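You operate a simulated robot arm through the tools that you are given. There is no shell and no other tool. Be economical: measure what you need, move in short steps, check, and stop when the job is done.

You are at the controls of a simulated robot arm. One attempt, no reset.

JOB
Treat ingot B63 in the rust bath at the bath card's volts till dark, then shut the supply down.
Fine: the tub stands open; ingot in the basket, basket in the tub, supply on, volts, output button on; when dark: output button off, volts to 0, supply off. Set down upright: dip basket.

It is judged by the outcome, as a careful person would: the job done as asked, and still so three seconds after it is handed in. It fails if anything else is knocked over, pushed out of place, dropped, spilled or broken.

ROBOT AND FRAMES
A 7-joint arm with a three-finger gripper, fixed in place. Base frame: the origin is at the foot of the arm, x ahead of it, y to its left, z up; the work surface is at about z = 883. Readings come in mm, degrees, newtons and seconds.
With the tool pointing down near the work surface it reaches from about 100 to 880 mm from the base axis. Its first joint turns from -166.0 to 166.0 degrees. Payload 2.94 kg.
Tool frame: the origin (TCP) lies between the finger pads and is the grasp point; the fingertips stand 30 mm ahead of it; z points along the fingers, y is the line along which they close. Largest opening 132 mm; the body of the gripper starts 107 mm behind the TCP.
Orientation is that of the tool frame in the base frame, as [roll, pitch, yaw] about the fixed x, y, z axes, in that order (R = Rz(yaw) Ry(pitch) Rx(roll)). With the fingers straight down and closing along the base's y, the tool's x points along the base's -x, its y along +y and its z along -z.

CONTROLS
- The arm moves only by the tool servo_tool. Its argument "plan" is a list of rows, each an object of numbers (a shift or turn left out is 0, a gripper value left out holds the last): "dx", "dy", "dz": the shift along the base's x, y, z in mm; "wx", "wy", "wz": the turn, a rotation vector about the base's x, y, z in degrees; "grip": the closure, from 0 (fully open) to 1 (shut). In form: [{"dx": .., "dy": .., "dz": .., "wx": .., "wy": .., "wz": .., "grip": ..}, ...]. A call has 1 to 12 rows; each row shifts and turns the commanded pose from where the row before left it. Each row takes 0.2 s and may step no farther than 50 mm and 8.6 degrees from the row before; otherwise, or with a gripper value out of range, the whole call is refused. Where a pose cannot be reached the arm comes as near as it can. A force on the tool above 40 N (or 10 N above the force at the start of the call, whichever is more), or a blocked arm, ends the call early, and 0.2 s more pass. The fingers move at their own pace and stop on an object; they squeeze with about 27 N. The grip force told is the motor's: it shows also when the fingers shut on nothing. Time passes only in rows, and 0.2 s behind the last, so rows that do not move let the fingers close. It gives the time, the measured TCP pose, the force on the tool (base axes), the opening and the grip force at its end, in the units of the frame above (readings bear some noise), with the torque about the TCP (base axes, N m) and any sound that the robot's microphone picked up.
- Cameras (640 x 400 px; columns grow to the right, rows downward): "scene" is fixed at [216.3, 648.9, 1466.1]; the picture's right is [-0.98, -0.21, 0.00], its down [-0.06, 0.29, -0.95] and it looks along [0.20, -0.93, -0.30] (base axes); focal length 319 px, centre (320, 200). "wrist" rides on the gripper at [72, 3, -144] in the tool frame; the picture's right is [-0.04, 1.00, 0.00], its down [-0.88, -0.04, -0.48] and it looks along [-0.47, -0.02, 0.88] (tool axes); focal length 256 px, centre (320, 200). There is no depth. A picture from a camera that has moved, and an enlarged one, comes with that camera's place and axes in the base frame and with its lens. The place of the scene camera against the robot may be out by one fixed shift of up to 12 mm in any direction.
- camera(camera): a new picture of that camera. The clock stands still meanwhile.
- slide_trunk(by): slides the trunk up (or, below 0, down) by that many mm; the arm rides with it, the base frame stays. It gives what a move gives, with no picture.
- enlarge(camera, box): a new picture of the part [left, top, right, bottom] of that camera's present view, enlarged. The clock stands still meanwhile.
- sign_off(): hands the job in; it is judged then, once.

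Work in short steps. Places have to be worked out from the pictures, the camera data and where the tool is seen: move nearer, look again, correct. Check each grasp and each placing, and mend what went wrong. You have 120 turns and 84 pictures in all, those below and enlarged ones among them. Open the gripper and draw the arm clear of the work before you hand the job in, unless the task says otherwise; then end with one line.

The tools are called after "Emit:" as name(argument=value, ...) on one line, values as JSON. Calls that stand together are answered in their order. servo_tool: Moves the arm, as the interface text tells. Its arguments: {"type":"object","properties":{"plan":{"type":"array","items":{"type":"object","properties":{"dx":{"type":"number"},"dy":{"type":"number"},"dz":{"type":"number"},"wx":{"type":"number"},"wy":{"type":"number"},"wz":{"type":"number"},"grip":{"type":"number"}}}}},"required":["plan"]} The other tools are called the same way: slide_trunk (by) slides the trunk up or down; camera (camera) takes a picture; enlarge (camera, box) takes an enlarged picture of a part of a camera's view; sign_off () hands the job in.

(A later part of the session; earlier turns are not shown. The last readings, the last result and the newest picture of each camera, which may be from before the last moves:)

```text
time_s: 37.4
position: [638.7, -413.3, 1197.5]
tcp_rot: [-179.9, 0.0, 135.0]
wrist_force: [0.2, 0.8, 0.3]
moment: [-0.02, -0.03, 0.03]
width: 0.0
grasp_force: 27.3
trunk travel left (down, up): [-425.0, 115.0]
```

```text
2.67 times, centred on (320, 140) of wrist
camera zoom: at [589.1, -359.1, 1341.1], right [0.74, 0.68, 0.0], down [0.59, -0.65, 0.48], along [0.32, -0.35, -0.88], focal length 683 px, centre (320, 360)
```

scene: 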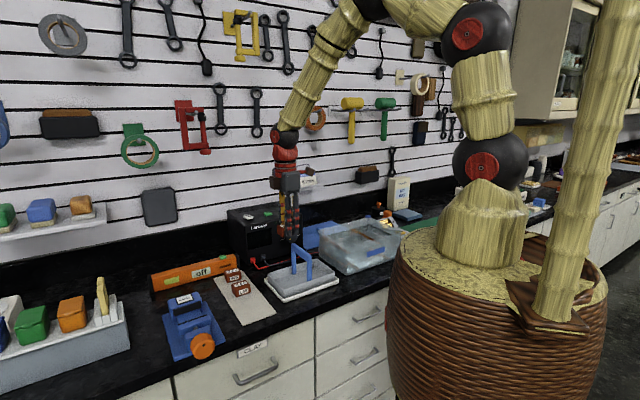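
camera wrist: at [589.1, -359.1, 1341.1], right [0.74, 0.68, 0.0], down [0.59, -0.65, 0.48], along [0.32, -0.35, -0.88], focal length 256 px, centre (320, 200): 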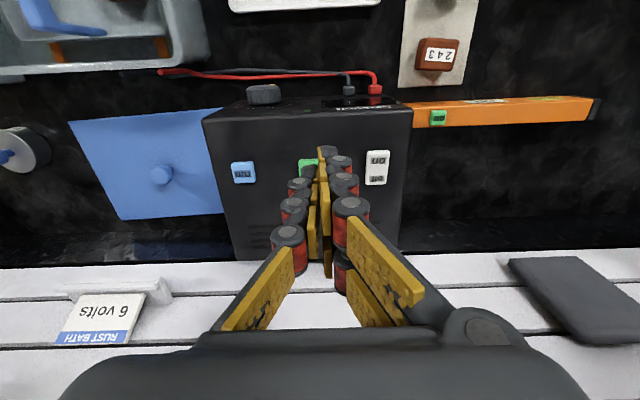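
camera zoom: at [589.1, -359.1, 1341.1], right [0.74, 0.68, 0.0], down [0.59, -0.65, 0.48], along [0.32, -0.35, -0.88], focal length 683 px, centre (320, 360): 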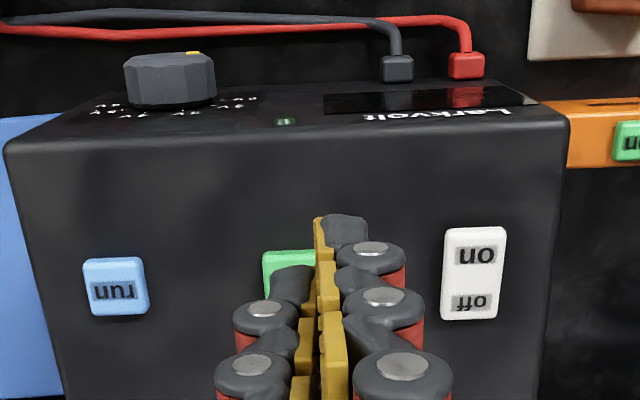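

Rocker "on" half is at about (u229, v774) → (709,-385). Move above it and lower closed fingertips to just above.

Emit:
servo_tool(plan=[{"dx": 35, "dy": 14}, {"dx": 35.5, "dy": 14}, {"dz": -40}, {"dz": -40}, {"dz": -22}, {}])

Emit:
camera(camera="wrist")

Emit:
enlarge(camera="scene", box=[220, 190, 320, 270])

```text
time_s: 38.8
position: [707.6, -385.5, 1094.2]
tcp_rot: [180.0, 0.0, 135.0]
wrist_force: [-0.1, -0.4, 0.0]
moment: [-0.03, -0.01, 0.02]
width: 0.0
grasp_force: 27.5
trunk travel left (down, up): [-425.0, 115.0]
```

```text
42 pictures are left
camera wrist: at [658.9, -331.3, 1239.0], right [0.74, 0.68, 0.0], down [0.59, -0.65, 0.48], along [0.32, -0.35, -0.88], focal length 256 px, centre (320, 200)
```

wrist: 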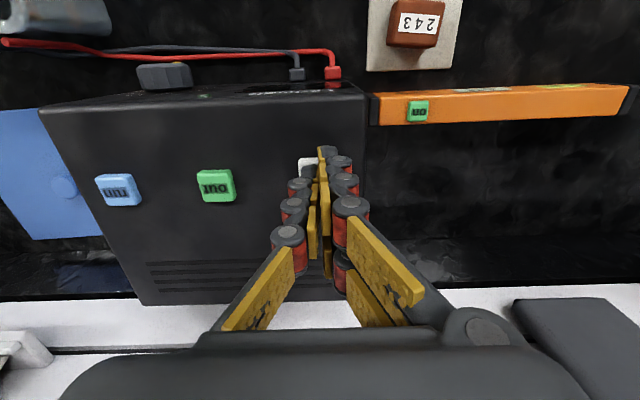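

```text
5.00 times, centred on (270, 230) of scene
camera zoom: at [216.3, 648.9, 1466.1], right [-0.98, -0.21, 0.0], down [-0.06, 0.29, -0.95], along [0.2, -0.93, -0.3], focal length 1596 px, centre (570, 50)
```

zoom: 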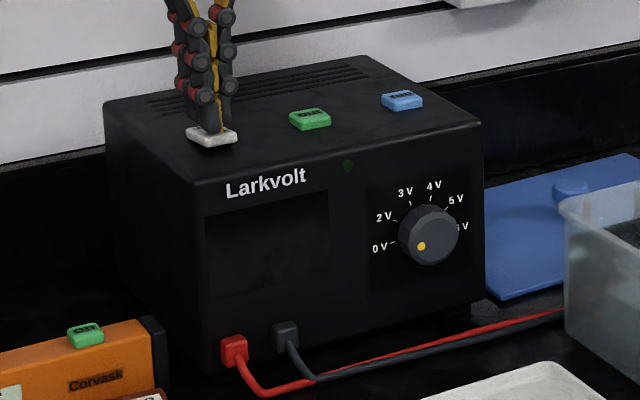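

Tip is over the rocker. Lower in small steps to press.

Emit:
servo_tool(plan=[{"dz": -12}, {"dz": -3}, {"dz": -2}, {}])

Emit:
servo_tool(plan=[{"dz": -2}, {"dz": -2}, {"dz": -2}, {}])

```text
time_s: 39.9
position: [710.6, -388.0, 1086.2]
tcp_rot: [179.9, 0.6, 135.0]
wrist_force: [-4.1, 1.7, 13.5]
moment: [-0.04, 0.04, -0.01]
width: 6.0
grasp_force: 28.9
trunk travel left (down, up): [-425.0, 115.0]
stopped in row 4: the force on the tool passed its limit at 41 N (the readings are from after the stop); the commanded pose is now the measured one
```

```text
time_s: 40.6
position: [713.8, -388.7, 1087.0]
tcp_rot: [179.7, 1.1, 135.0]
wrist_force: [-4.9, 1.9, 13.3]
moment: [0.01, 0.11, 0.0]
width: 6.2
grasp_force: 28.5
trunk travel left (down, up): [-425.0, 115.0]
stopped in row 3: the force on the tool passed its limit at 42 N (the readings are from after the stop); the commanded pose is now the measured one
```

Contact; check whether it switched.

Emit:
enlarge(camera="scene", box=[220, 190, 320, 270])

Emit:
enlarge(camera="wrist", box=[220, 100, 440, 240])

```text
5.00 times, centred on (270, 230) of scene
camera zoom: at [216.3, 648.9, 1466.1], right [-0.98, -0.21, 0.0], down [-0.06, 0.29, -0.95], along [0.2, -0.93, -0.3], focal length 1596 px, centre (570, 50)
```

zoom: 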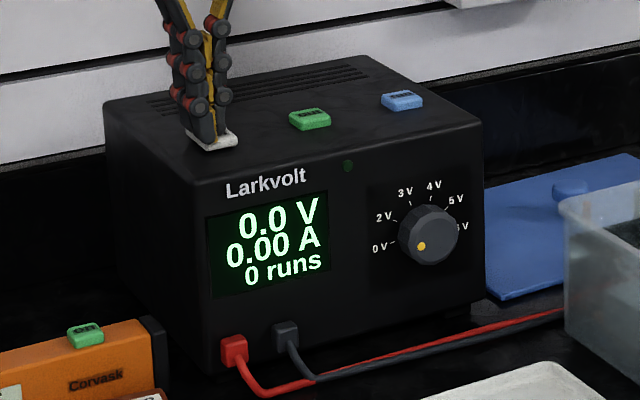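

```text
2.86 times, centred on (330, 170) of wrist
camera zoom: at [662.8, -333.0, 1228.4], right [0.74, 0.68, 0.01], down [0.59, -0.64, 0.49], along [0.34, -0.36, -0.87], focal length 731 px, centre (291, 286)
```

zoom: 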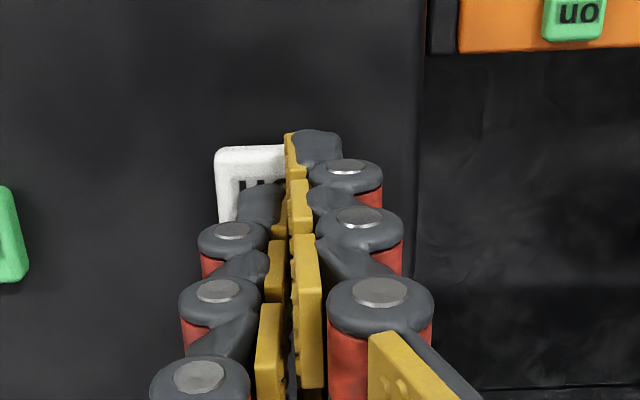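

The supply is on (display 0.0 V, 0 runs). Now lift and move above the knob (est. u86, v695–720, z950); I'll grip it from above, closing along the bench, and twist about the knob's axis.

Emit:
servo_tool(plan=[{"dz": 30}, {"dz": 20}, {"dx": -31, "dy": -9.6, "grip": 0.38}, {"dx": -31, "dy": -9.6}, {"dx": -31, "dy": -9.6}, {"dx": -31, "dy": -9.6}, {"dx": -31, "dy": -9.6}, {"wx": -4.9, "wy": -4.9}, {}])

Emit:
camera(camera="wrist")

Emit:
enlarge(camera="scene", box=[220, 180, 340, 280])

```text
time_s: 42.6
position: [559.8, -435.6, 1131.6]
tcp_rot: [179.9, 7.8, 135.0]
wrist_force: [0.0, 0.2, -0.4]
moment: [0.01, 0.05, 0.05]
width: 81.5
grasp_force: 0.1
trunk travel left (down, up): [-425.0, 115.0]
```

```text
38 pictures are left
camera wrist: at [496.4, -369.8, 1264.5], right [0.74, 0.68, 0.01], down [0.54, -0.6, 0.59], along [0.41, -0.43, -0.81], focal length 256 px, centre (320, 200)
```

wrist: 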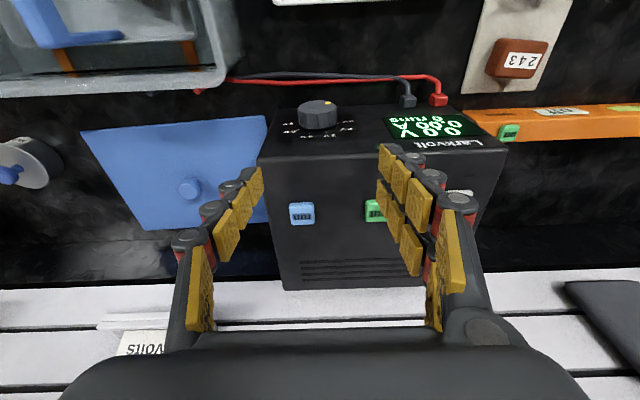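

```text
4.00 times, centred on (280, 230) of scene
camera zoom: at [216.3, 648.9, 1466.1], right [-0.98, -0.21, 0.0], down [-0.06, 0.29, -0.95], along [0.2, -0.93, -0.3], focal length 1277 px, centre (480, 80)
```

zoom: 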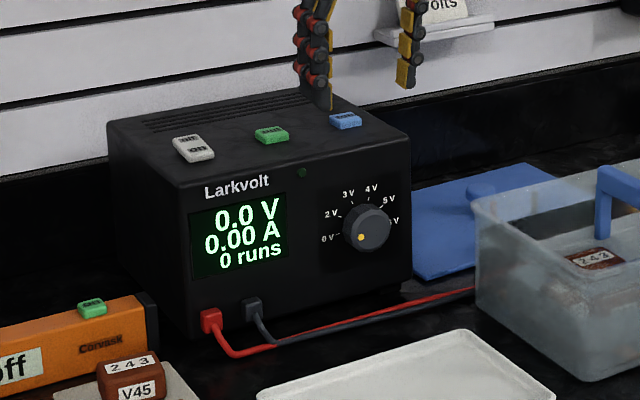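

Knob centre estimated (u86, v707, z≈955–960). Go lower for a closer view.

Emit:
servo_tool(plan=[{"dz": -40}, {"dz": -40}, {"dz": -20}, {}])

Emit:
camera(camera="wrist")

Emit:
enlarge(camera="scene", box=[250, 190, 330, 250])

```text
time_s: 43.4
position: [563.5, -437.6, 1055.6]
tcp_rot: [179.6, 8.9, 134.9]
wrist_force: [-14.2, 9.3, 11.9]
moment: [-0.25, 0.48, -0.94]
width: 101.3
grasp_force: 11.4
trunk travel left (down, up): [-425.0, 115.0]
stopped in row 3: the force on the tool passed its limit at 44 N (the readings are from after the stop); the commanded pose is now the measured one
```

```text
36 pictures are left
camera wrist: at [498.6, -369.1, 1186.8], right [0.74, 0.68, 0.01], down [0.53, -0.59, 0.61], along [0.42, -0.44, -0.8], focal length 256 px, centre (320, 200)
```

wrist: 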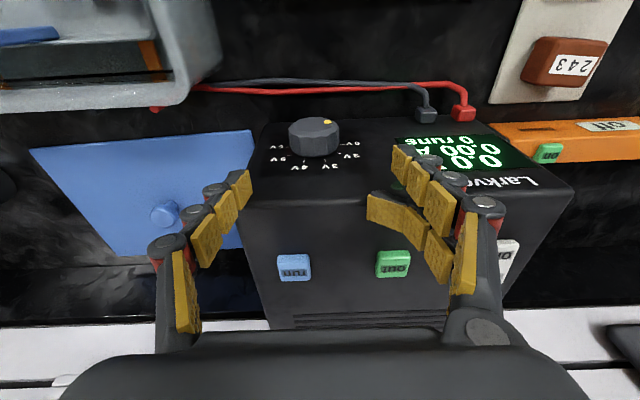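

```text
6.67 times, centred on (290, 220) of scene
camera zoom: at [216.3, 648.9, 1466.1], right [-0.98, -0.21, 0.0], down [-0.06, 0.29, -0.95], along [0.2, -0.93, -0.3], focal length 2128 px, centre (520, 67)
```

zoom: 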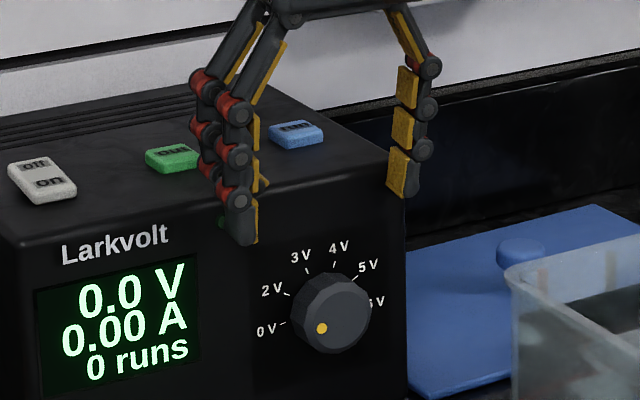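

A finger prong (the paired one is wider) caught the supply's top edge. Back straight off, then I'll approach from the front with a steeper tilt instead.

Emit:
servo_tool(plan=[{"dz": 20, "dx": -3, "dy": 3}, {"dz": 40, "dx": -7, "dy": 7}, {"dz": 20, "dx": -14, "dy": 14}, {}])

Emit:
camera(camera="wrist")

Emit:
enlarge(camera="scene", box=[220, 180, 340, 280])

```text
time_s: 44.4
position: [543.9, -415.8, 1133.8]
tcp_rot: [179.6, 8.8, 135.1]
wrist_force: [0.1, 0.1, -1.0]
moment: [0.02, 0.03, 0.01]
width: 81.9
grasp_force: 0.1
trunk travel left (down, up): [-425.0, 115.0]
```

```text
34 pictures are left
camera wrist: at [479.0, -348.1, 1264.0], right [0.74, 0.68, 0.01], down [0.53, -0.59, 0.6], along [0.42, -0.44, -0.8], focal length 256 px, centre (320, 200)
```

wrist: 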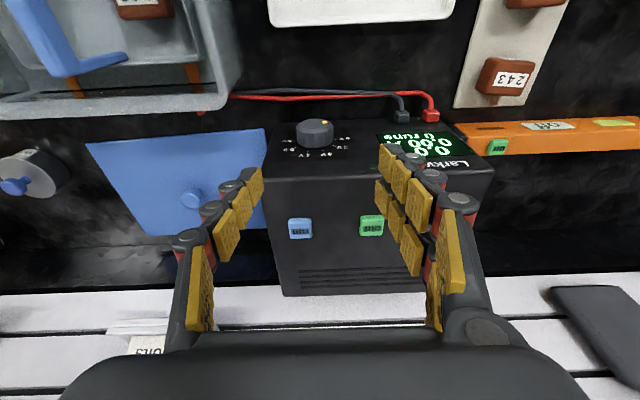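

```text
4.00 times, centred on (280, 230) of scene
camera zoom: at [216.3, 648.9, 1466.1], right [-0.98, -0.21, 0.0], down [-0.06, 0.29, -0.95], along [0.2, -0.93, -0.3], focal length 1277 px, centre (480, 80)
```

zoom: 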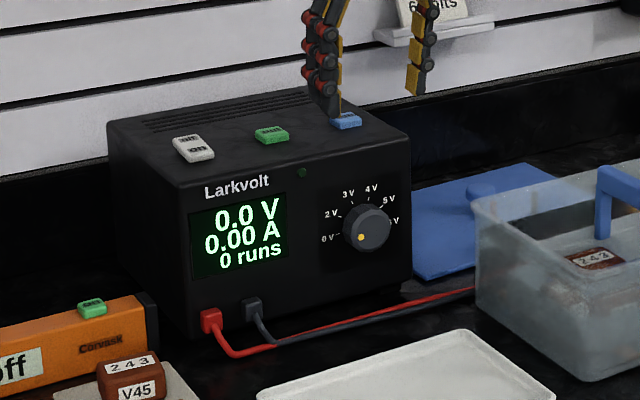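

Supply unmoved and intact. Now retreat from the panel and tilt the tool to ~65° so the fingers point at the knob from the front-above.

Emit:
servo_tool(plan=[{"dx": -8.6, "dy": 7.6, "dz": -5, "wx": -5.66, "wy": -5.66}, {"dx": -8.6, "dy": 7.6, "dz": -5, "wx": -5.66, "wy": -5.66}, {"dx": -8.6, "dy": 7.6, "dz": -5, "wx": -5.66, "wy": -5.66}, {"dx": -8.6, "dy": 7.6, "dz": -5, "wx": -5.66, "wy": -5.66}, {"dx": -8.6, "dy": 7.6, "dz": -5, "wx": -5.66, "wy": -5.66}, {"dx": -8.6, "dy": 7.6, "dz": -5, "wx": -5.66, "wy": -5.66}, {"dx": -8.6, "dy": 7.6, "dz": -5, "wx": -5.66, "wy": -5.66}, {}])

Emit:
camera(camera="wrist")

```text
time_s: 46.2
position: [489.5, -392.7, 1107.2]
tcp_rot: [-176.2, 42.8, 135.2]
wrist_force: [0.2, -0.2, 0.4]
moment: [-0.01, 0.0, 0.03]
width: 81.9
grasp_force: 0.0
out of reach, approached as far as the arm can: row 4, 5, 6, 7
trunk travel left (down, up): [-425.0, 115.0]
```

```text
32 pictures are left
camera wrist: at [391.3, -277.5, 1163.1], right [0.76, 0.65, -0.02], down [0.22, -0.23, 0.95], along [0.61, -0.72, -0.32], focal length 256 px, centre (320, 200)
```

wrist: 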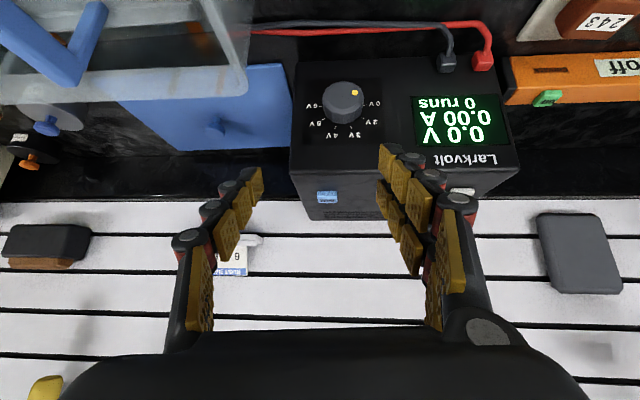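

Tilt limited to ~43° at this trunk height. Raise the tool and then slide the trunk down so the forearm is flatter.

Emit:
servo_tool(plan=[{"dz": 40}, {"dz": 40}, {"dz": 40}, {"dz": 40}, {"dz": 40}, {"dz": 40}, {}])

Emit:
slide_trunk(by=-220)

```text
time_s: 47.8
position: [488.9, -392.5, 1346.2]
tcp_rot: [-176.2, 42.6, 135.2]
wrist_force: [-0.1, 0.1, -0.1]
moment: [-0.03, -0.02, -0.01]
width: 82.0
grasp_force: 0.0
trunk travel left (down, up): [-425.0, 115.0]
```

```text
time_s: 50.1
position: [489.4, -392.9, 1126.5]
tcp_rot: [-176.2, 42.7, 135.2]
wrist_force: [-0.1, 0.9, 0.0]
moment: [-0.03, 0.0, -0.01]
width: 81.8
grasp_force: 0.0
trunk travel left (down, up): [-205.0, 335.0]
```

Emit:
servo_tool(plan=[{"wx": 1.97, "wy": -1.97, "wz": 2.58}, {"wx": -5.3, "wy": -5.3}, {"wx": -5.3, "wy": -5.3}, {"wx": -5.3, "wy": -5.3}, {}])

```text
time_s: 51.3
position: [484.3, -396.4, 1126.2]
tcp_rot: [-178.7, 60.5, 135.4]
wrist_force: [-0.9, 1.2, 0.5]
moment: [-0.01, 0.01, 0.01]
width: 81.8
grasp_force: 0.0
out of reach, approached as far as the arm can: row 4
trunk travel left (down, up): [-205.0, 335.0]
```

α≈60° reached. Shift to the knob's u, raise 50 mm, then slide trunk down 205 to come level with the knob, still well in front of it.

Emit:
servo_tool(plan=[{"dx": 18, "dy": 18, "dz": 25}, {"dz": 25, "dx": -7, "dy": 7}, {}])

Emit:
slide_trunk(by=-200)

Emit:
camera(camera="wrist")

Emit:
camera(camera="scene")

```text
time_s: 52.1
position: [496.0, -371.1, 1174.4]
tcp_rot: [-178.9, 60.3, 135.4]
wrist_force: [-0.2, 0.8, 0.0]
moment: [0.01, 0.01, 0.02]
width: 81.9
grasp_force: 0.0
trunk travel left (down, up): [-205.0, 335.0]
```

```text
time_s: 54.3
position: [495.1, -371.6, 976.3]
tcp_rot: [-178.8, 60.5, 135.5]
wrist_force: [0.3, -0.7, -0.2]
moment: [0.01, -0.01, 0.0]
width: 81.8
grasp_force: 0.1
trunk travel left (down, up): [-5.0, 535.0]
```

```text
31 pictures are left
camera wrist: at [385.7, -254.0, 983.2], right [0.73, 0.68, 0.03], down [-0.01, -0.03, 1.0], along [0.68, -0.73, -0.02], focal length 256 px, centre (320, 200)
```

wrist: 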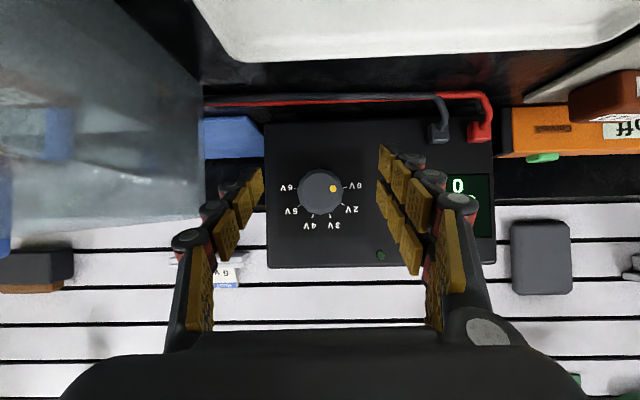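

```text
30 pictures are left
```

scene: 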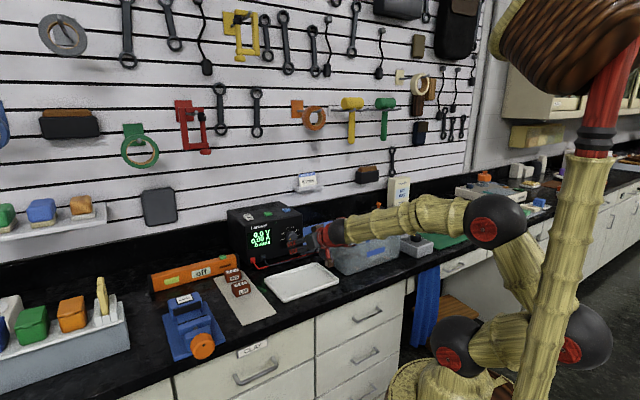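

Clear front view: the knob's centre is at u≈85, z≈967, dot at 0 V; 6 V is ~185° clockwise away. First rotate the tool -48° about the knob axis direction while still clear.

Emit:
servo_tool(plan=[{"wx": -5.66, "wy": 5.66}, {"wx": -5.66, "wy": 5.66}, {"wx": -5.66, "wy": 5.66}, {"wx": -5.66, "wy": 5.66}, {"wx": -5.66, "wy": 5.66}, {"wx": -5.66, "wy": 5.66}, {}])

Emit:
camera(camera="wrist")

```text
time_s: 55.9
position: [495.7, -371.2, 976.1]
tcp_rot: [-112.9, 35.3, -172.3]
wrist_force: [0.2, -0.6, -0.9]
moment: [-0.02, 0.03, -0.02]
width: 81.6
grasp_force: 0.1
trunk travel left (down, up): [-5.0, 535.0]
```

```text
29 pictures are left
camera wrist: at [388.9, -251.0, 976.6], right [0.51, 0.46, -0.73], down [0.53, 0.5, 0.69], along [0.68, -0.73, 0.01], focal length 256 px, centre (320, 200)
```

wrist: 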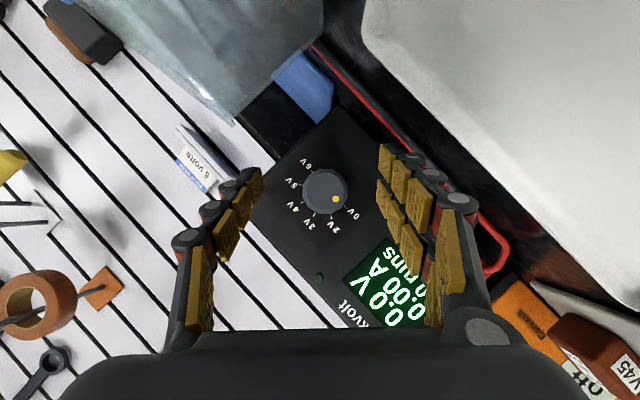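

Reachable. Advance to straddle the knob and check.

Emit:
servo_tool(plan=[{"dx": 18, "dy": -15}, {"dx": 18, "dy": -15}, {"dx": 11, "dy": -9}, {"dx": 8, "dy": -6.5}, {}])

Emit:
camera(camera="wrist")

```text
time_s: 57.1
position: [549.9, -418.0, 976.4]
tcp_rot: [-113.0, 35.4, -172.3]
wrist_force: [0.6, -0.2, -0.4]
moment: [0.0, 0.01, -0.01]
width: 81.9
grasp_force: 0.0
trunk travel left (down, up): [-5.0, 535.0]
```

```text
28 pictures are left
camera wrist: at [443.7, -296.9, 976.7], right [0.51, 0.46, -0.72], down [0.53, 0.5, 0.69], along [0.68, -0.73, 0.01], focal length 256 px, centre (320, 200)
```

wrist: 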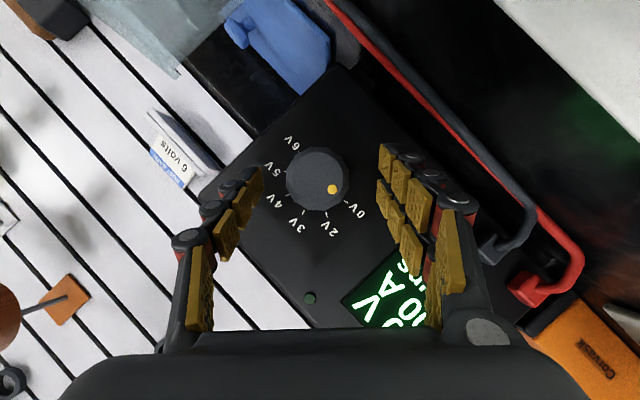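

Knob lies between the fingertips. Close and see at what width they stop.

Emit:
servo_tool(plan=[{"grip": 0.6}, {"grip": 0.8}, {"grip": 1}, {}, {}, {}])

Emit:
camera(camera="wrist")

```text
time_s: 58.5
position: [549.0, -417.2, 977.0]
tcp_rot: [-113.0, 35.4, -172.3]
wrist_force: [-18.6, 12.6, -0.6]
moment: [0.11, 0.13, -0.42]
width: 42.2
grasp_force: 40.9
trunk travel left (down, up): [-5.0, 535.0]
```

```text
27 pictures are left
camera wrist: at [441.9, -296.2, 977.6], right [0.51, 0.46, -0.72], down [0.53, 0.5, 0.69], along [0.68, -0.73, 0.01], focal length 256 px, centre (320, 200)
```

wrist: 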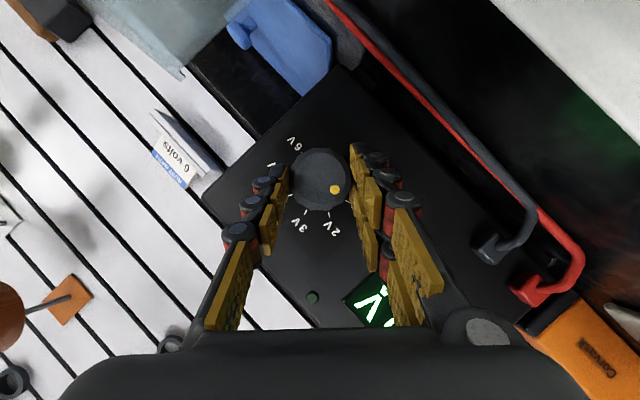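

Fingers stopped on the knob at 42 mm. Rotate 32° clockwise (+ about v) following its axis, then check.

Emit:
servo_tool(plan=[{"dx": -1.04, "dy": -1.04, "dz": 1.04, "wx": 5.66, "wy": -5.66}, {"dx": -1.13, "dy": -1.13, "dz": 0.84, "wx": 5.66, "wy": -5.66}, {"dx": -1.21, "dy": -1.21, "dz": 0.59, "wx": 5.66, "wy": -5.66}, {"dx": -1.24, "dy": -1.24, "dz": 0.36, "wx": 5.66, "wy": -5.66}, {}])

Emit:
enlarge(camera="scene", box=[220, 190, 340, 280])

```text
time_s: 59.7
position: [544.5, -420.3, 978.9]
tcp_rot: [-148.8, 56.7, 161.2]
wrist_force: [-14.7, 15.1, 5.2]
moment: [-0.11, -0.14, 0.08]
width: 42.0
grasp_force: 44.9
trunk travel left (down, up): [-5.0, 535.0]
```

```text
4.44 times, centred on (280, 235) of scene
camera zoom: at [216.3, 648.9, 1466.1], right [-0.98, -0.21, 0.0], down [-0.06, 0.29, -0.95], along [0.2, -0.93, -0.3], focal length 1419 px, centre (498, 44)
```

zoom: 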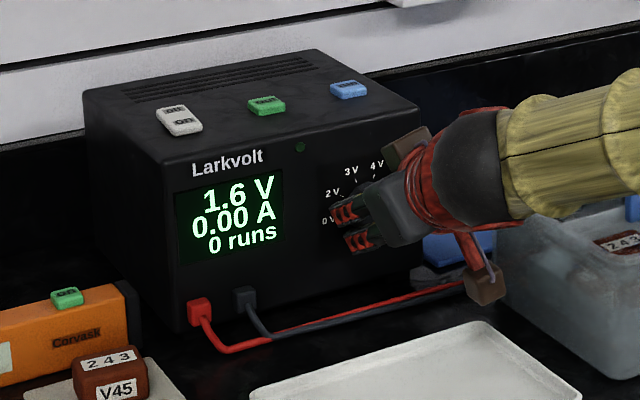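

Works: 1.6 V. Continue 24° more.

Emit:
servo_tool(plan=[{"dx": -1.28, "dy": -1.28, "dz": 0.1, "wx": 5.66, "wy": -5.66}, {"dx": -1.27, "dy": -1.27, "dz": -0.14, "wx": 5.66, "wy": -5.66}, {"dx": -1.24, "dy": -1.24, "dz": -0.4, "wx": 5.66, "wy": -5.66}, {}])

Emit:
enlarge(camera="scene", box=[220, 190, 380, 300])

```text
time_s: 60.7
position: [543.4, -424.1, 980.6]
tcp_rot: [165.1, 59.7, 121.4]
wrist_force: [-8.4, 18.1, 13.9]
moment: [-0.13, -0.34, 0.55]
width: 42.1
grasp_force: 45.0
trunk travel left (down, up): [-5.0, 535.0]
```

```text
3.64 times, centred on (300, 245) of scene
camera zoom: at [216.3, 648.9, 1466.1], right [-0.98, -0.21, 0.0], down [-0.06, 0.29, -0.95], along [0.2, -0.93, -0.3], focal length 1161 px, centre (393, 36)
```

zoom: 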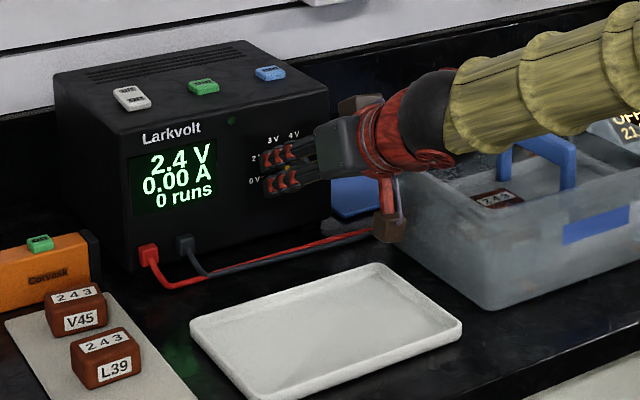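

2.4 V at ~56°, so about 40° per volt; 144° remain. Release, rotate back 72° around the knob axis, and regrip.

Emit:
servo_tool(plan=[{"grip": 0.42}, {}, {}, {"dx": 1.32, "dy": 1.32, "dz": -0.13, "wx": -5.66, "wy": 5.66}, {"dx": 1.29, "dy": 1.29, "dz": -0.39, "wx": -5.66, "wy": 5.66}, {"dx": 1.24, "dy": 1.24, "dz": -0.64, "wx": -5.66, "wy": 5.66}, {"dx": 1.17, "dy": 1.17, "dz": -0.88, "wx": -5.66, "wy": 5.66}, {"dx": 1.07, "dy": 1.07, "dz": -1.1, "wx": -5.66, "wy": 5.66}, {"dx": 0.95, "dy": 0.95, "dz": -1.29, "wx": -5.66, "wy": 5.66}, {"dx": 0.81, "dy": 0.81, "dz": -1.48, "wx": -5.66, "wy": 5.66}, {"dx": 0.66, "dy": 0.66, "dz": -1.62, "wx": -5.66, "wy": 5.66}, {"dx": 0.5, "dy": 0.5, "dz": -1.73, "wx": -5.66, "wy": 5.66}])

Emit:
servo_tool(plan=[{}])

Emit:
camera(camera="wrist")

```text
time_s: 63.3
position: [552.1, -417.2, 969.3]
tcp_rot: [-102.4, 22.1, -167.2]
wrist_force: [0.3, -0.8, 0.4]
moment: [0.05, 0.03, 0.01]
width: 76.7
grasp_force: 0.1
trunk travel left (down, up): [-5.0, 535.0]
```

```text
time_s: 63.7
position: [551.4, -416.2, 968.7]
tcp_rot: [-102.5, 22.1, -167.3]
wrist_force: [1.1, 0.1, -0.9]
moment: [0.04, 0.05, -0.01]
width: 76.3
grasp_force: 0.1
trunk travel left (down, up): [-5.0, 535.0]
```

```text
24 pictures are left
camera wrist: at [444.9, -295.9, 966.7], right [0.35, 0.3, -0.89], down [0.64, 0.61, 0.46], along [0.68, -0.73, 0.02], focal length 256 px, centre (320, 200)
```

wrist: 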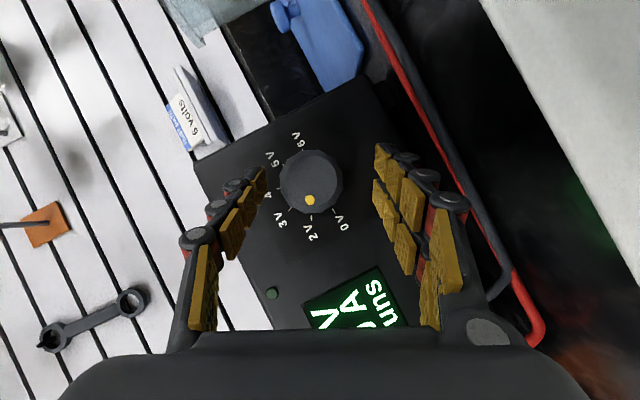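

Knob stayed (dot still past 2 V). Small centring shift, then grip and twist another 72°.

Emit:
servo_tool(plan=[{"dx": -1, "dy": -1, "dz": 3}, {"grip": 0.8}, {"grip": 1}, {}, {}, {}])

Emit:
servo_tool(plan=[{"dx": -0.5, "dy": -0.5, "dz": 1.21, "wx": 5.66, "wy": -5.66}, {"dx": -0.61, "dy": -0.61, "dz": 1.1, "wx": 5.66, "wy": -5.66}, {"dx": -0.71, "dy": -0.71, "dz": 0.97, "wx": 5.66, "wy": -5.66}, {"dx": -0.8, "dy": -0.8, "dz": 0.82, "wx": 5.66, "wy": -5.66}, {"dx": -0.87, "dy": -0.87, "dz": 0.66, "wx": 5.66, "wy": -5.66}, {"dx": -0.93, "dy": -0.93, "dz": 0.47, "wx": 5.66, "wy": -5.66}, {"dx": -0.97, "dy": -0.97, "dz": 0.29, "wx": 5.66, "wy": -5.66}, {"dx": -0.98, "dy": -0.98, "dz": 0.1, "wx": 5.66, "wy": -5.66}, {"dx": -0.98, "dy": -0.98, "dz": -0.1, "wx": 5.66, "wy": -5.66}, {}])

Emit:
enlarge(camera="scene", box=[220, 190, 340, 280])

```text
time_s: 65.1
position: [547.8, -417.4, 972.7]
tcp_rot: [-102.5, 22.3, -167.4]
wrist_force: [-20.5, 13.2, 2.9]
moment: [0.31, 0.51, -0.16]
width: 42.4
grasp_force: 37.4
trunk travel left (down, up): [-5.0, 535.0]
```

```text
time_s: 67.3
position: [542.3, -423.1, 977.2]
tcp_rot: [165.0, 59.6, 121.4]
wrist_force: [-13.2, 15.3, 6.7]
moment: [-0.21, -0.32, 0.64]
width: 41.9
grasp_force: 44.9
trunk travel left (down, up): [-5.0, 535.0]
```

```text
4.44 times, centred on (280, 235) of scene
camera zoom: at [216.3, 648.9, 1466.1], right [-0.98, -0.21, 0.0], down [-0.06, 0.29, -0.95], along [0.2, -0.93, -0.3], focal length 1419 px, centre (498, 44)
```

zoom: 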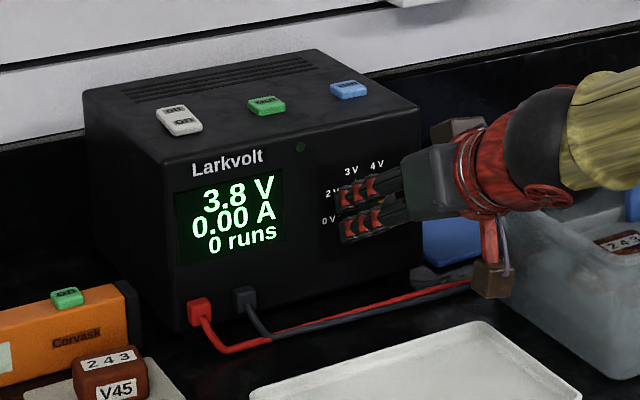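

3.8 V. Repeat: release, back 72°, regrip, twist.

Emit:
servo_tool(plan=[{"grip": 0.42}, {}, {}, {"dx": 0.98, "dy": 0.98, "dz": 0.1, "wx": -5.66, "wy": 5.66}, {"dx": 0.98, "dy": 0.98, "dz": -0.1, "wx": -5.66, "wy": 5.66}, {"dx": 0.97, "dy": 0.97, "dz": -0.29, "wx": -5.66, "wy": 5.66}, {"dx": 0.93, "dy": 0.93, "dz": -0.47, "wx": -5.66, "wy": 5.66}, {"dx": 0.87, "dy": 0.87, "dz": -0.66, "wx": -5.66, "wy": 5.66}, {"dx": 0.8, "dy": 0.8, "dz": -0.82, "wx": -5.66, "wy": 5.66}, {"dx": 0.71, "dy": 0.71, "dz": -0.97, "wx": -5.66, "wy": 5.66}, {"dx": 0.61, "dy": 0.61, "dz": -1.1, "wx": -5.66, "wy": 5.66}, {"dx": 0.5, "dy": 0.5, "dz": -1.21, "wx": -5.66, "wy": 5.66}])

Emit:
servo_tool(plan=[{}, {"grip": 0.8}, {"grip": 1}, {}, {}, {}])

Emit:
servo_tool(plan=[{"dx": -0.5, "dy": -0.5, "dz": 1.21, "wx": 5.66, "wy": -5.66}, {"dx": -0.61, "dy": -0.61, "dz": 1.1, "wx": 5.66, "wy": -5.66}, {"dx": -0.71, "dy": -0.71, "dz": 0.97, "wx": 5.66, "wy": -5.66}, {"dx": -0.8, "dy": -0.8, "dz": 0.82, "wx": 5.66, "wy": -5.66}, {"dx": -0.87, "dy": -0.87, "dz": 0.66, "wx": 5.66, "wy": -5.66}, {"dx": -0.93, "dy": -0.93, "dz": 0.47, "wx": 5.66, "wy": -5.66}, {"dx": -0.97, "dy": -0.97, "dz": 0.29, "wx": 5.66, "wy": -5.66}, {"dx": -0.98, "dy": -0.98, "dz": 0.1, "wx": 5.66, "wy": -5.66}, {"dx": -0.98, "dy": -0.98, "dz": -0.1, "wx": 5.66, "wy": -5.66}, {}])

Emit:
enlarge(camera="scene", box=[220, 190, 340, 280])

```text
time_s: 69.9
position: [549.8, -417.6, 971.7]
tcp_rot: [-102.5, 22.1, -167.3]
wrist_force: [-0.9, 0.5, 0.6]
moment: [0.0, -0.02, 0.0]
width: 76.6
grasp_force: 0.2
trunk travel left (down, up): [-5.0, 535.0]
```

```text
time_s: 71.3
position: [548.8, -417.0, 972.4]
tcp_rot: [-102.5, 22.2, -167.3]
wrist_force: [-16.9, 9.9, 4.4]
moment: [0.07, 0.2, -0.28]
width: 43.2
grasp_force: 38.8
trunk travel left (down, up): [-5.0, 535.0]
```

```text
time_s: 73.5
position: [542.4, -422.3, 978.1]
tcp_rot: [165.0, 59.6, 121.5]
wrist_force: [-10.1, 13.7, 8.7]
moment: [-0.24, -0.28, 0.43]
width: 42.8
grasp_force: 45.4
trunk travel left (down, up): [-5.0, 535.0]
```

```text
4.44 times, centred on (280, 235) of scene
camera zoom: at [216.3, 648.9, 1466.1], right [-0.98, -0.21, 0.0], down [-0.06, 0.29, -0.95], along [0.2, -0.93, -0.3], focal length 1419 px, centre (498, 44)
```

zoom: 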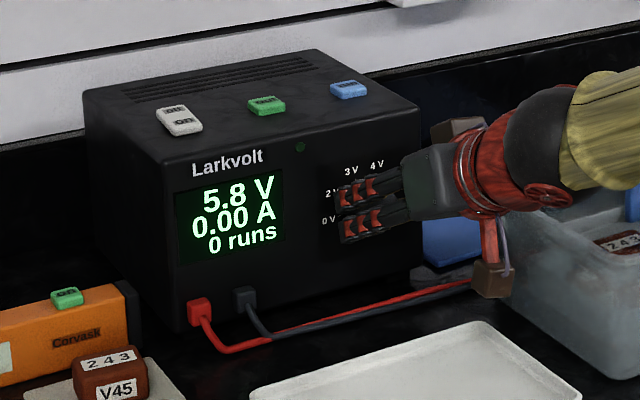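

5.8 V. Eight more degrees.

Emit:
servo_tool(plan=[{"dx": -0.97, "dy": -0.97, "dz": -0.29, "wx": 5.66, "wy": -5.66}, {}])

Emit:
enlarge(camera="scene", box=[220, 190, 340, 280])

```text
time_s: 74.1
position: [541.9, -424.5, 978.2]
tcp_rot: [150.8, 57.0, 109.5]
wrist_force: [-5.9, 14.7, 10.3]
moment: [-0.4, -0.07, 0.6]
width: 43.0
grasp_force: 45.1
trunk travel left (down, up): [-5.0, 535.0]
```

```text
4.44 times, centred on (280, 235) of scene
camera zoom: at [216.3, 648.9, 1466.1], right [-0.98, -0.21, 0.0], down [-0.06, 0.29, -0.95], along [0.2, -0.93, -0.3], focal length 1419 px, centre (498, 44)
```

zoom: 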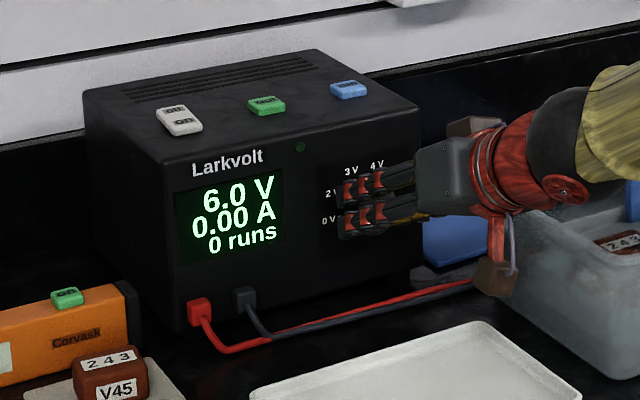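

6.0 V set. Release, back off along -v, and undo the roll.

Emit:
servo_tool(plan=[{"grip": 0.42}, {}, {}, {"dx": -20, "dy": 20}, {"dx": -30, "dy": 30}, {"wx": -5.66, "wy": 5.66}, {"wx": -5.66, "wy": 5.66, "grip": 1}, {}, {}])

Emit:
slide_trunk(by=200)

Emit:
servo_tool(plan=[{"wx": 5.66, "wy": 5.66}, {"wx": 5.66, "wy": 5.66}, {"wx": 5.66, "wy": 5.66}, {"wx": 5.66, "wy": 5.66}, {}])

Emit:
enlarge(camera="scene", box=[210, 160, 410, 300])

```text
time_s: 76.1
position: [492.6, -375.8, 977.1]
tcp_rot: [-178.7, 60.4, 135.3]
wrist_force: [0.8, -0.2, -0.1]
moment: [-0.01, 0.0, 0.03]
width: 20.0
grasp_force: 1.8
trunk travel left (down, up): [-5.0, 535.0]
```

```text
time_s: 78.2
position: [493.2, -376.2, 1176.5]
tcp_rot: [-178.8, 60.2, 135.4]
wrist_force: [-0.2, -0.8, -0.7]
moment: [0.0, 0.0, -0.02]
width: 0.0
grasp_force: 26.8
trunk travel left (down, up): [-205.0, 335.0]
```

```text
time_s: 79.4
position: [492.8, -375.2, 1177.2]
tcp_rot: [-179.0, 28.3, 135.3]
wrist_force: [0.7, -1.1, -0.9]
moment: [0.02, 0.02, -0.01]
width: 0.0
grasp_force: 27.2
trunk travel left (down, up): [-205.0, 335.0]
```

```text
2.86 times, centred on (310, 230) of scene
camera zoom: at [216.3, 648.9, 1466.1], right [-0.98, -0.21, 0.0], down [-0.06, 0.29, -0.95], along [0.2, -0.93, -0.3], focal length 912 px, centre (349, 114)
```

zoom: 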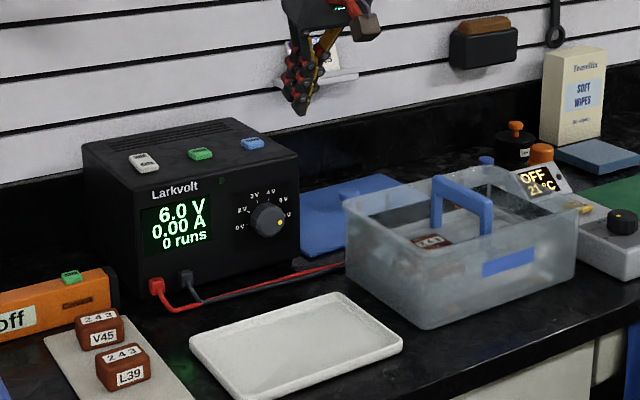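

6.0 V holds. Move the closed tips above the green "out" button.

Emit:
servo_tool(plan=[{"dx": 38.4, "dy": -16.5}, {"dx": 38.4, "dy": -16.5}, {"dx": 38.4, "dy": -16.5}, {"dx": 38.3, "dy": -16.5}, {"dz": -40}, {"dz": -28}, {}])

Emit:
camera(camera="wrist")

Emit:
enlarge(camera="scene", box=[230, 180, 310, 240])

```text
time_s: 81.0
position: [646.8, -442.7, 1108.6]
tcp_rot: [-179.0, 28.3, 135.2]
wrist_force: [-0.4, 0.0, -0.1]
moment: [-0.04, 0.01, -0.04]
width: 0.0
grasp_force: 26.8
trunk travel left (down, up): [-205.0, 335.0]
```

```text
19 pictures are left
camera wrist: at [556.3, -345.3, 1199.7], right [0.74, 0.68, 0.01], down [0.37, -0.41, 0.84], along [0.57, -0.61, -0.55], focal length 256 px, centre (320, 200)
```

wrist: 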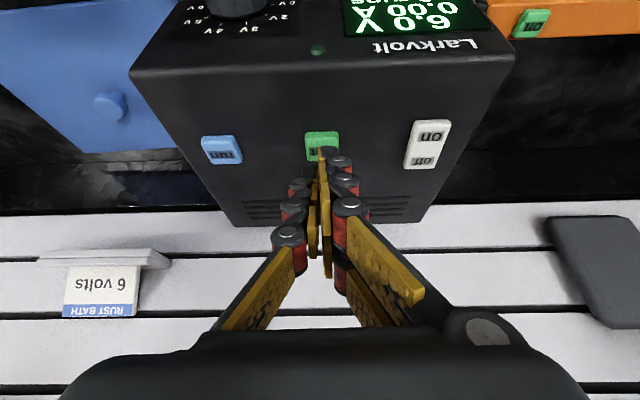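

```text
6.67 times, centred on (270, 210) of scene
camera zoom: at [216.3, 648.9, 1466.1], right [-0.98, -0.21, 0.0], down [-0.06, 0.29, -0.95], along [0.2, -0.93, -0.3], focal length 2128 px, centre (653, 133)
```

zoom: 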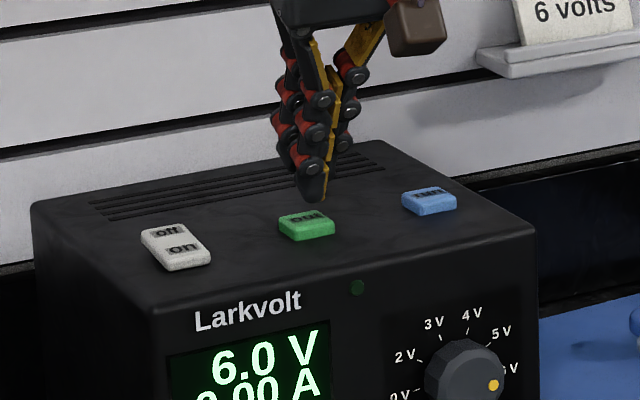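

Button centre is at u≈146, v≈776; shift 8 mm toward the front and press down in small steps.

Emit:
servo_tool(plan=[{"dx": -4.3, "dy": 7}, {"dz": -15}, {"dz": -5}, {"dz": -3}, {}])

Emit:
servo_tool(plan=[{"dz": -2}, {"dz": -2}, {"dz": -2}, {}])

Emit:
enlarge(camera="scene", box=[220, 180, 340, 270])

```text
time_s: 82.2
position: [641.4, -436.3, 1084.1]
tcp_rot: [-179.0, 28.3, 135.2]
wrist_force: [-0.2, -0.2, -0.1]
moment: [0.02, 0.0, 0.03]
width: 0.1
grasp_force: 26.8
trunk travel left (down, up): [-205.0, 335.0]
```

```text
time_s: 83.2
position: [641.7, -435.4, 1083.5]
tcp_rot: [-179.1, 28.6, 135.2]
wrist_force: [-1.4, 1.3, 19.7]
moment: [0.17, 0.11, 0.05]
width: 0.1
grasp_force: 27.2
trunk travel left (down, up): [-205.0, 335.0]
```

```text
4.44 times, centred on (280, 225) of scene
camera zoom: at [216.3, 648.9, 1466.1], right [-0.98, -0.21, 0.0], down [-0.06, 0.29, -0.95], along [0.2, -0.93, -0.3], focal length 1419 px, centre (498, 89)
```

zoom: 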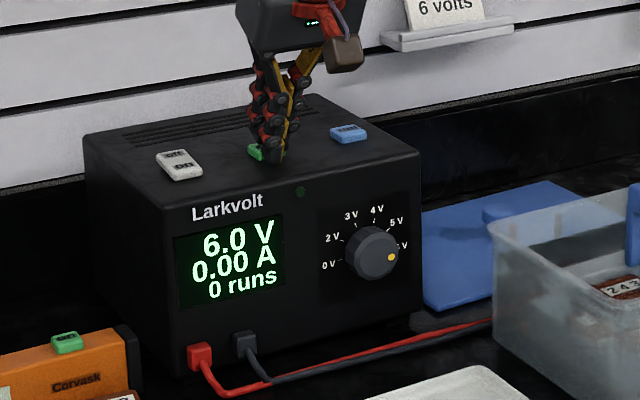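

In contact at 20 N but not switched yet; press a bit further.

Emit:
servo_tool(plan=[{"dz": -2}, {"dz": -2}, {}])

Emit:
enlarge(camera="scene", box=[220, 180, 420, 300])

```text
time_s: 84.0
position: [645.0, -437.2, 1083.5]
tcp_rot: [-179.2, 29.1, 135.2]
wrist_force: [2.0, -1.7, 8.1]
moment: [0.03, -0.05, 0.03]
width: 6.1
grasp_force: 27.5
trunk travel left (down, up): [-205.0, 335.0]
stopped in row 3: the force on the tool passed its limit at 41 N (the readings are from after the stop); the commanded pose is now the measured one
```

```text
3.20 times, centred on (320, 240) of scene
camera zoom: at [216.3, 648.9, 1466.1], right [-0.98, -0.21, 0.0], down [-0.06, 0.29, -0.95], along [0.2, -0.93, -0.3], focal length 1022 px, centre (320, 72)
```

zoom: 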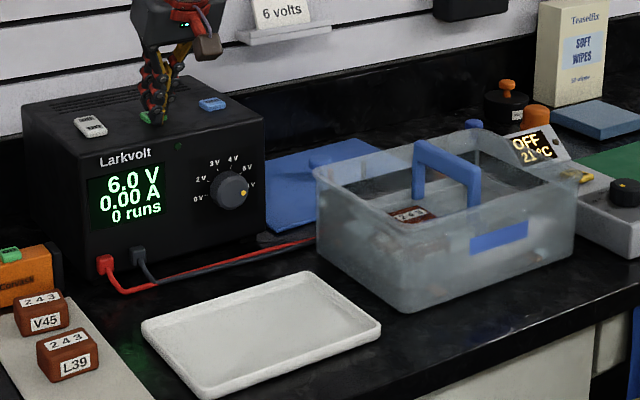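

Not switched; the tilted tool's lower prong touched the button's front edge. Lift, move 9 mm further in, and press again.

Emit:
servo_tool(plan=[{"dz": 10}, {"dx": 6.4, "dy": -6.4}, {}, {"dz": -6}, {"dz": -2}, {"dz": -2}, {}])

Emit:
servo_tool(plan=[{"dz": -2}, {"dz": -2}, {}])

Emit:
enlarge(camera="scene", box=[220, 180, 420, 300])

```text
time_s: 85.6
position: [649.3, -443.6, 1083.5]
tcp_rot: [-179.2, 29.0, 135.2]
wrist_force: [-0.4, 1.9, 14.2]
moment: [0.13, 0.07, -0.01]
width: 0.0
grasp_force: 28.7
trunk travel left (down, up): [-205.0, 335.0]
heard: click
```

```text
time_s: 86.4
position: [649.5, -443.8, 1083.7]
tcp_rot: [-179.2, 29.3, 135.1]
wrist_force: [2.9, -0.1, 39.2]
moment: [0.18, -0.01, 0.11]
width: 0.2
grasp_force: 28.8
trunk travel left (down, up): [-205.0, 335.0]
```

```text
3.20 times, centred on (320, 240) of scene
camera zoom: at [216.3, 648.9, 1466.1], right [-0.98, -0.21, 0.0], down [-0.06, 0.29, -0.95], along [0.2, -0.93, -0.3], focal length 1022 px, centre (320, 72)
```

zoom: 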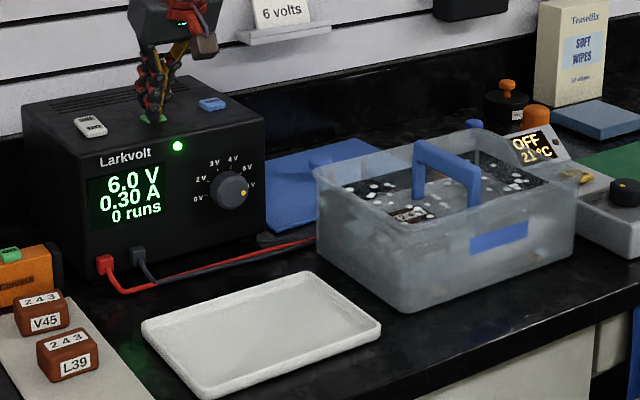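

Output is on: LED lit, 0.30 A, bubbles. Lift 12 mm and wait, watching the ingot.

Emit:
servo_tool(plan=[{"dz": 6}, {"dz": 8}, {}, {}, {}, {}, {}, {}, {}, {}, {}, {}])

Emit:
enlarge(camera="scene", box=[240, 195, 400, 285])

```text
time_s: 89.0
position: [651.6, -443.3, 1090.7]
tcp_rot: [-179.1, 28.9, 135.1]
wrist_force: [-0.7, -0.3, 0.2]
moment: [-0.03, 0.02, 0.0]
width: 0.0
grasp_force: 28.6
trunk travel left (down, up): [-205.0, 335.0]
```

```text
4.00 times, centred on (320, 240) of scene
camera zoom: at [216.3, 648.9, 1466.1], right [-0.98, -0.21, 0.0], down [-0.06, 0.29, -0.95], along [0.2, -0.93, -0.3], focal length 1277 px, centre (320, 40)
```

zoom: 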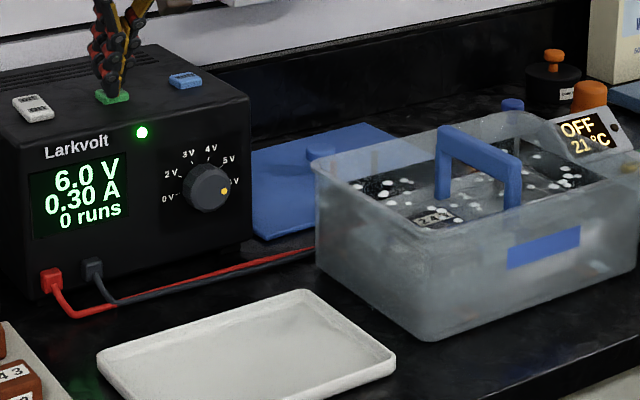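

Emit:
enlarge(camera="scene", box=[335, 235, 365, 257])

```text
16.00 times, centred on (350, 246) of scene
camera zoom: at [216.3, 648.9, 1466.1], right [-0.98, -0.21, 0.0], down [-0.06, 0.29, -0.95], along [0.2, -0.93, -0.3], focal length 5108 px, centre (-160, -536)
```

zoom: 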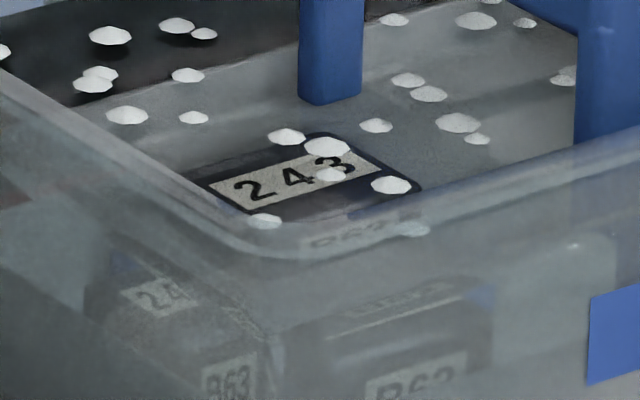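

Already turned from rust-brown to dark slate. Wait 1 s and compare to be sure it is complete.

Emit:
servo_tool(plan=[{}, {}, {}, {}])

Emit:
enlarge(camera="scene", box=[335, 235, 365, 257])

```text
time_s: 90.0
position: [650.8, -443.9, 1090.9]
tcp_rot: [-179.1, 28.9, 135.2]
wrist_force: [-0.5, 0.3, 0.9]
moment: [-0.01, 0.0, 0.01]
width: 0.0
grasp_force: 28.5
trunk travel left (down, up): [-205.0, 335.0]
```

```text
16.00 times, centred on (350, 246) of scene
camera zoom: at [216.3, 648.9, 1466.1], right [-0.98, -0.21, 0.0], down [-0.06, 0.29, -0.95], along [0.2, -0.93, -0.3], focal length 5108 px, centre (-160, -536)
```

zoom: 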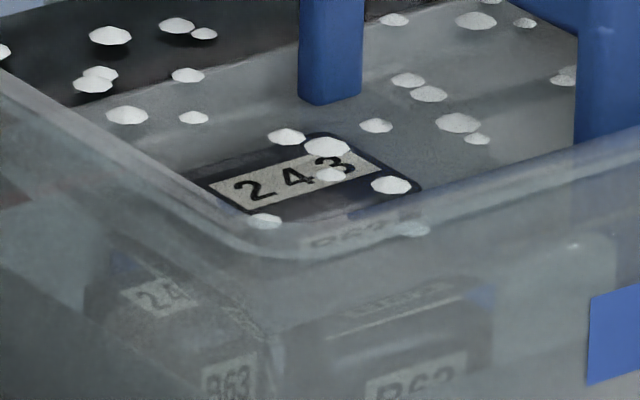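

Unchanged: fully dark. Press the output button again to switch off.

Emit:
servo_tool(plan=[{"dx": -1, "dz": -4}, {"dz": -2}, {"dz": -2}, {}])

```text
time_s: 91.0
position: [650.2, -443.1, 1083.1]
tcp_rot: [-179.1, 28.9, 135.3]
wrist_force: [-0.2, 0.9, 5.8]
moment: [0.07, -0.02, -0.01]
width: 0.1
grasp_force: 28.7
trunk travel left (down, up): [-205.0, 335.0]
heard: click
```

Click heard. Lift and verify.

Emit:
servo_tool(plan=[{"dz": 8}, {"dz": 20}, {}])

Emit:
enlarge(camera="scene", box=[220, 180, 420, 300])

```text
time_s: 91.8
position: [649.3, -442.0, 1111.0]
tcp_rot: [-179.1, 28.8, 135.1]
wrist_force: [1.0, -0.7, -0.1]
moment: [-0.03, -0.01, 0.01]
width: 0.0
grasp_force: 29.3
trunk travel left (down, up): [-205.0, 335.0]
```

```text
3.20 times, centred on (320, 240) of scene
camera zoom: at [216.3, 648.9, 1466.1], right [-0.98, -0.21, 0.0], down [-0.06, 0.29, -0.95], along [0.2, -0.93, -0.3], focal length 1022 px, centre (320, 72)
```

zoom: 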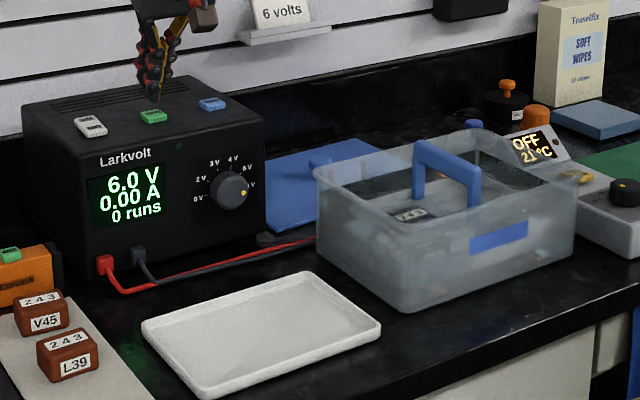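

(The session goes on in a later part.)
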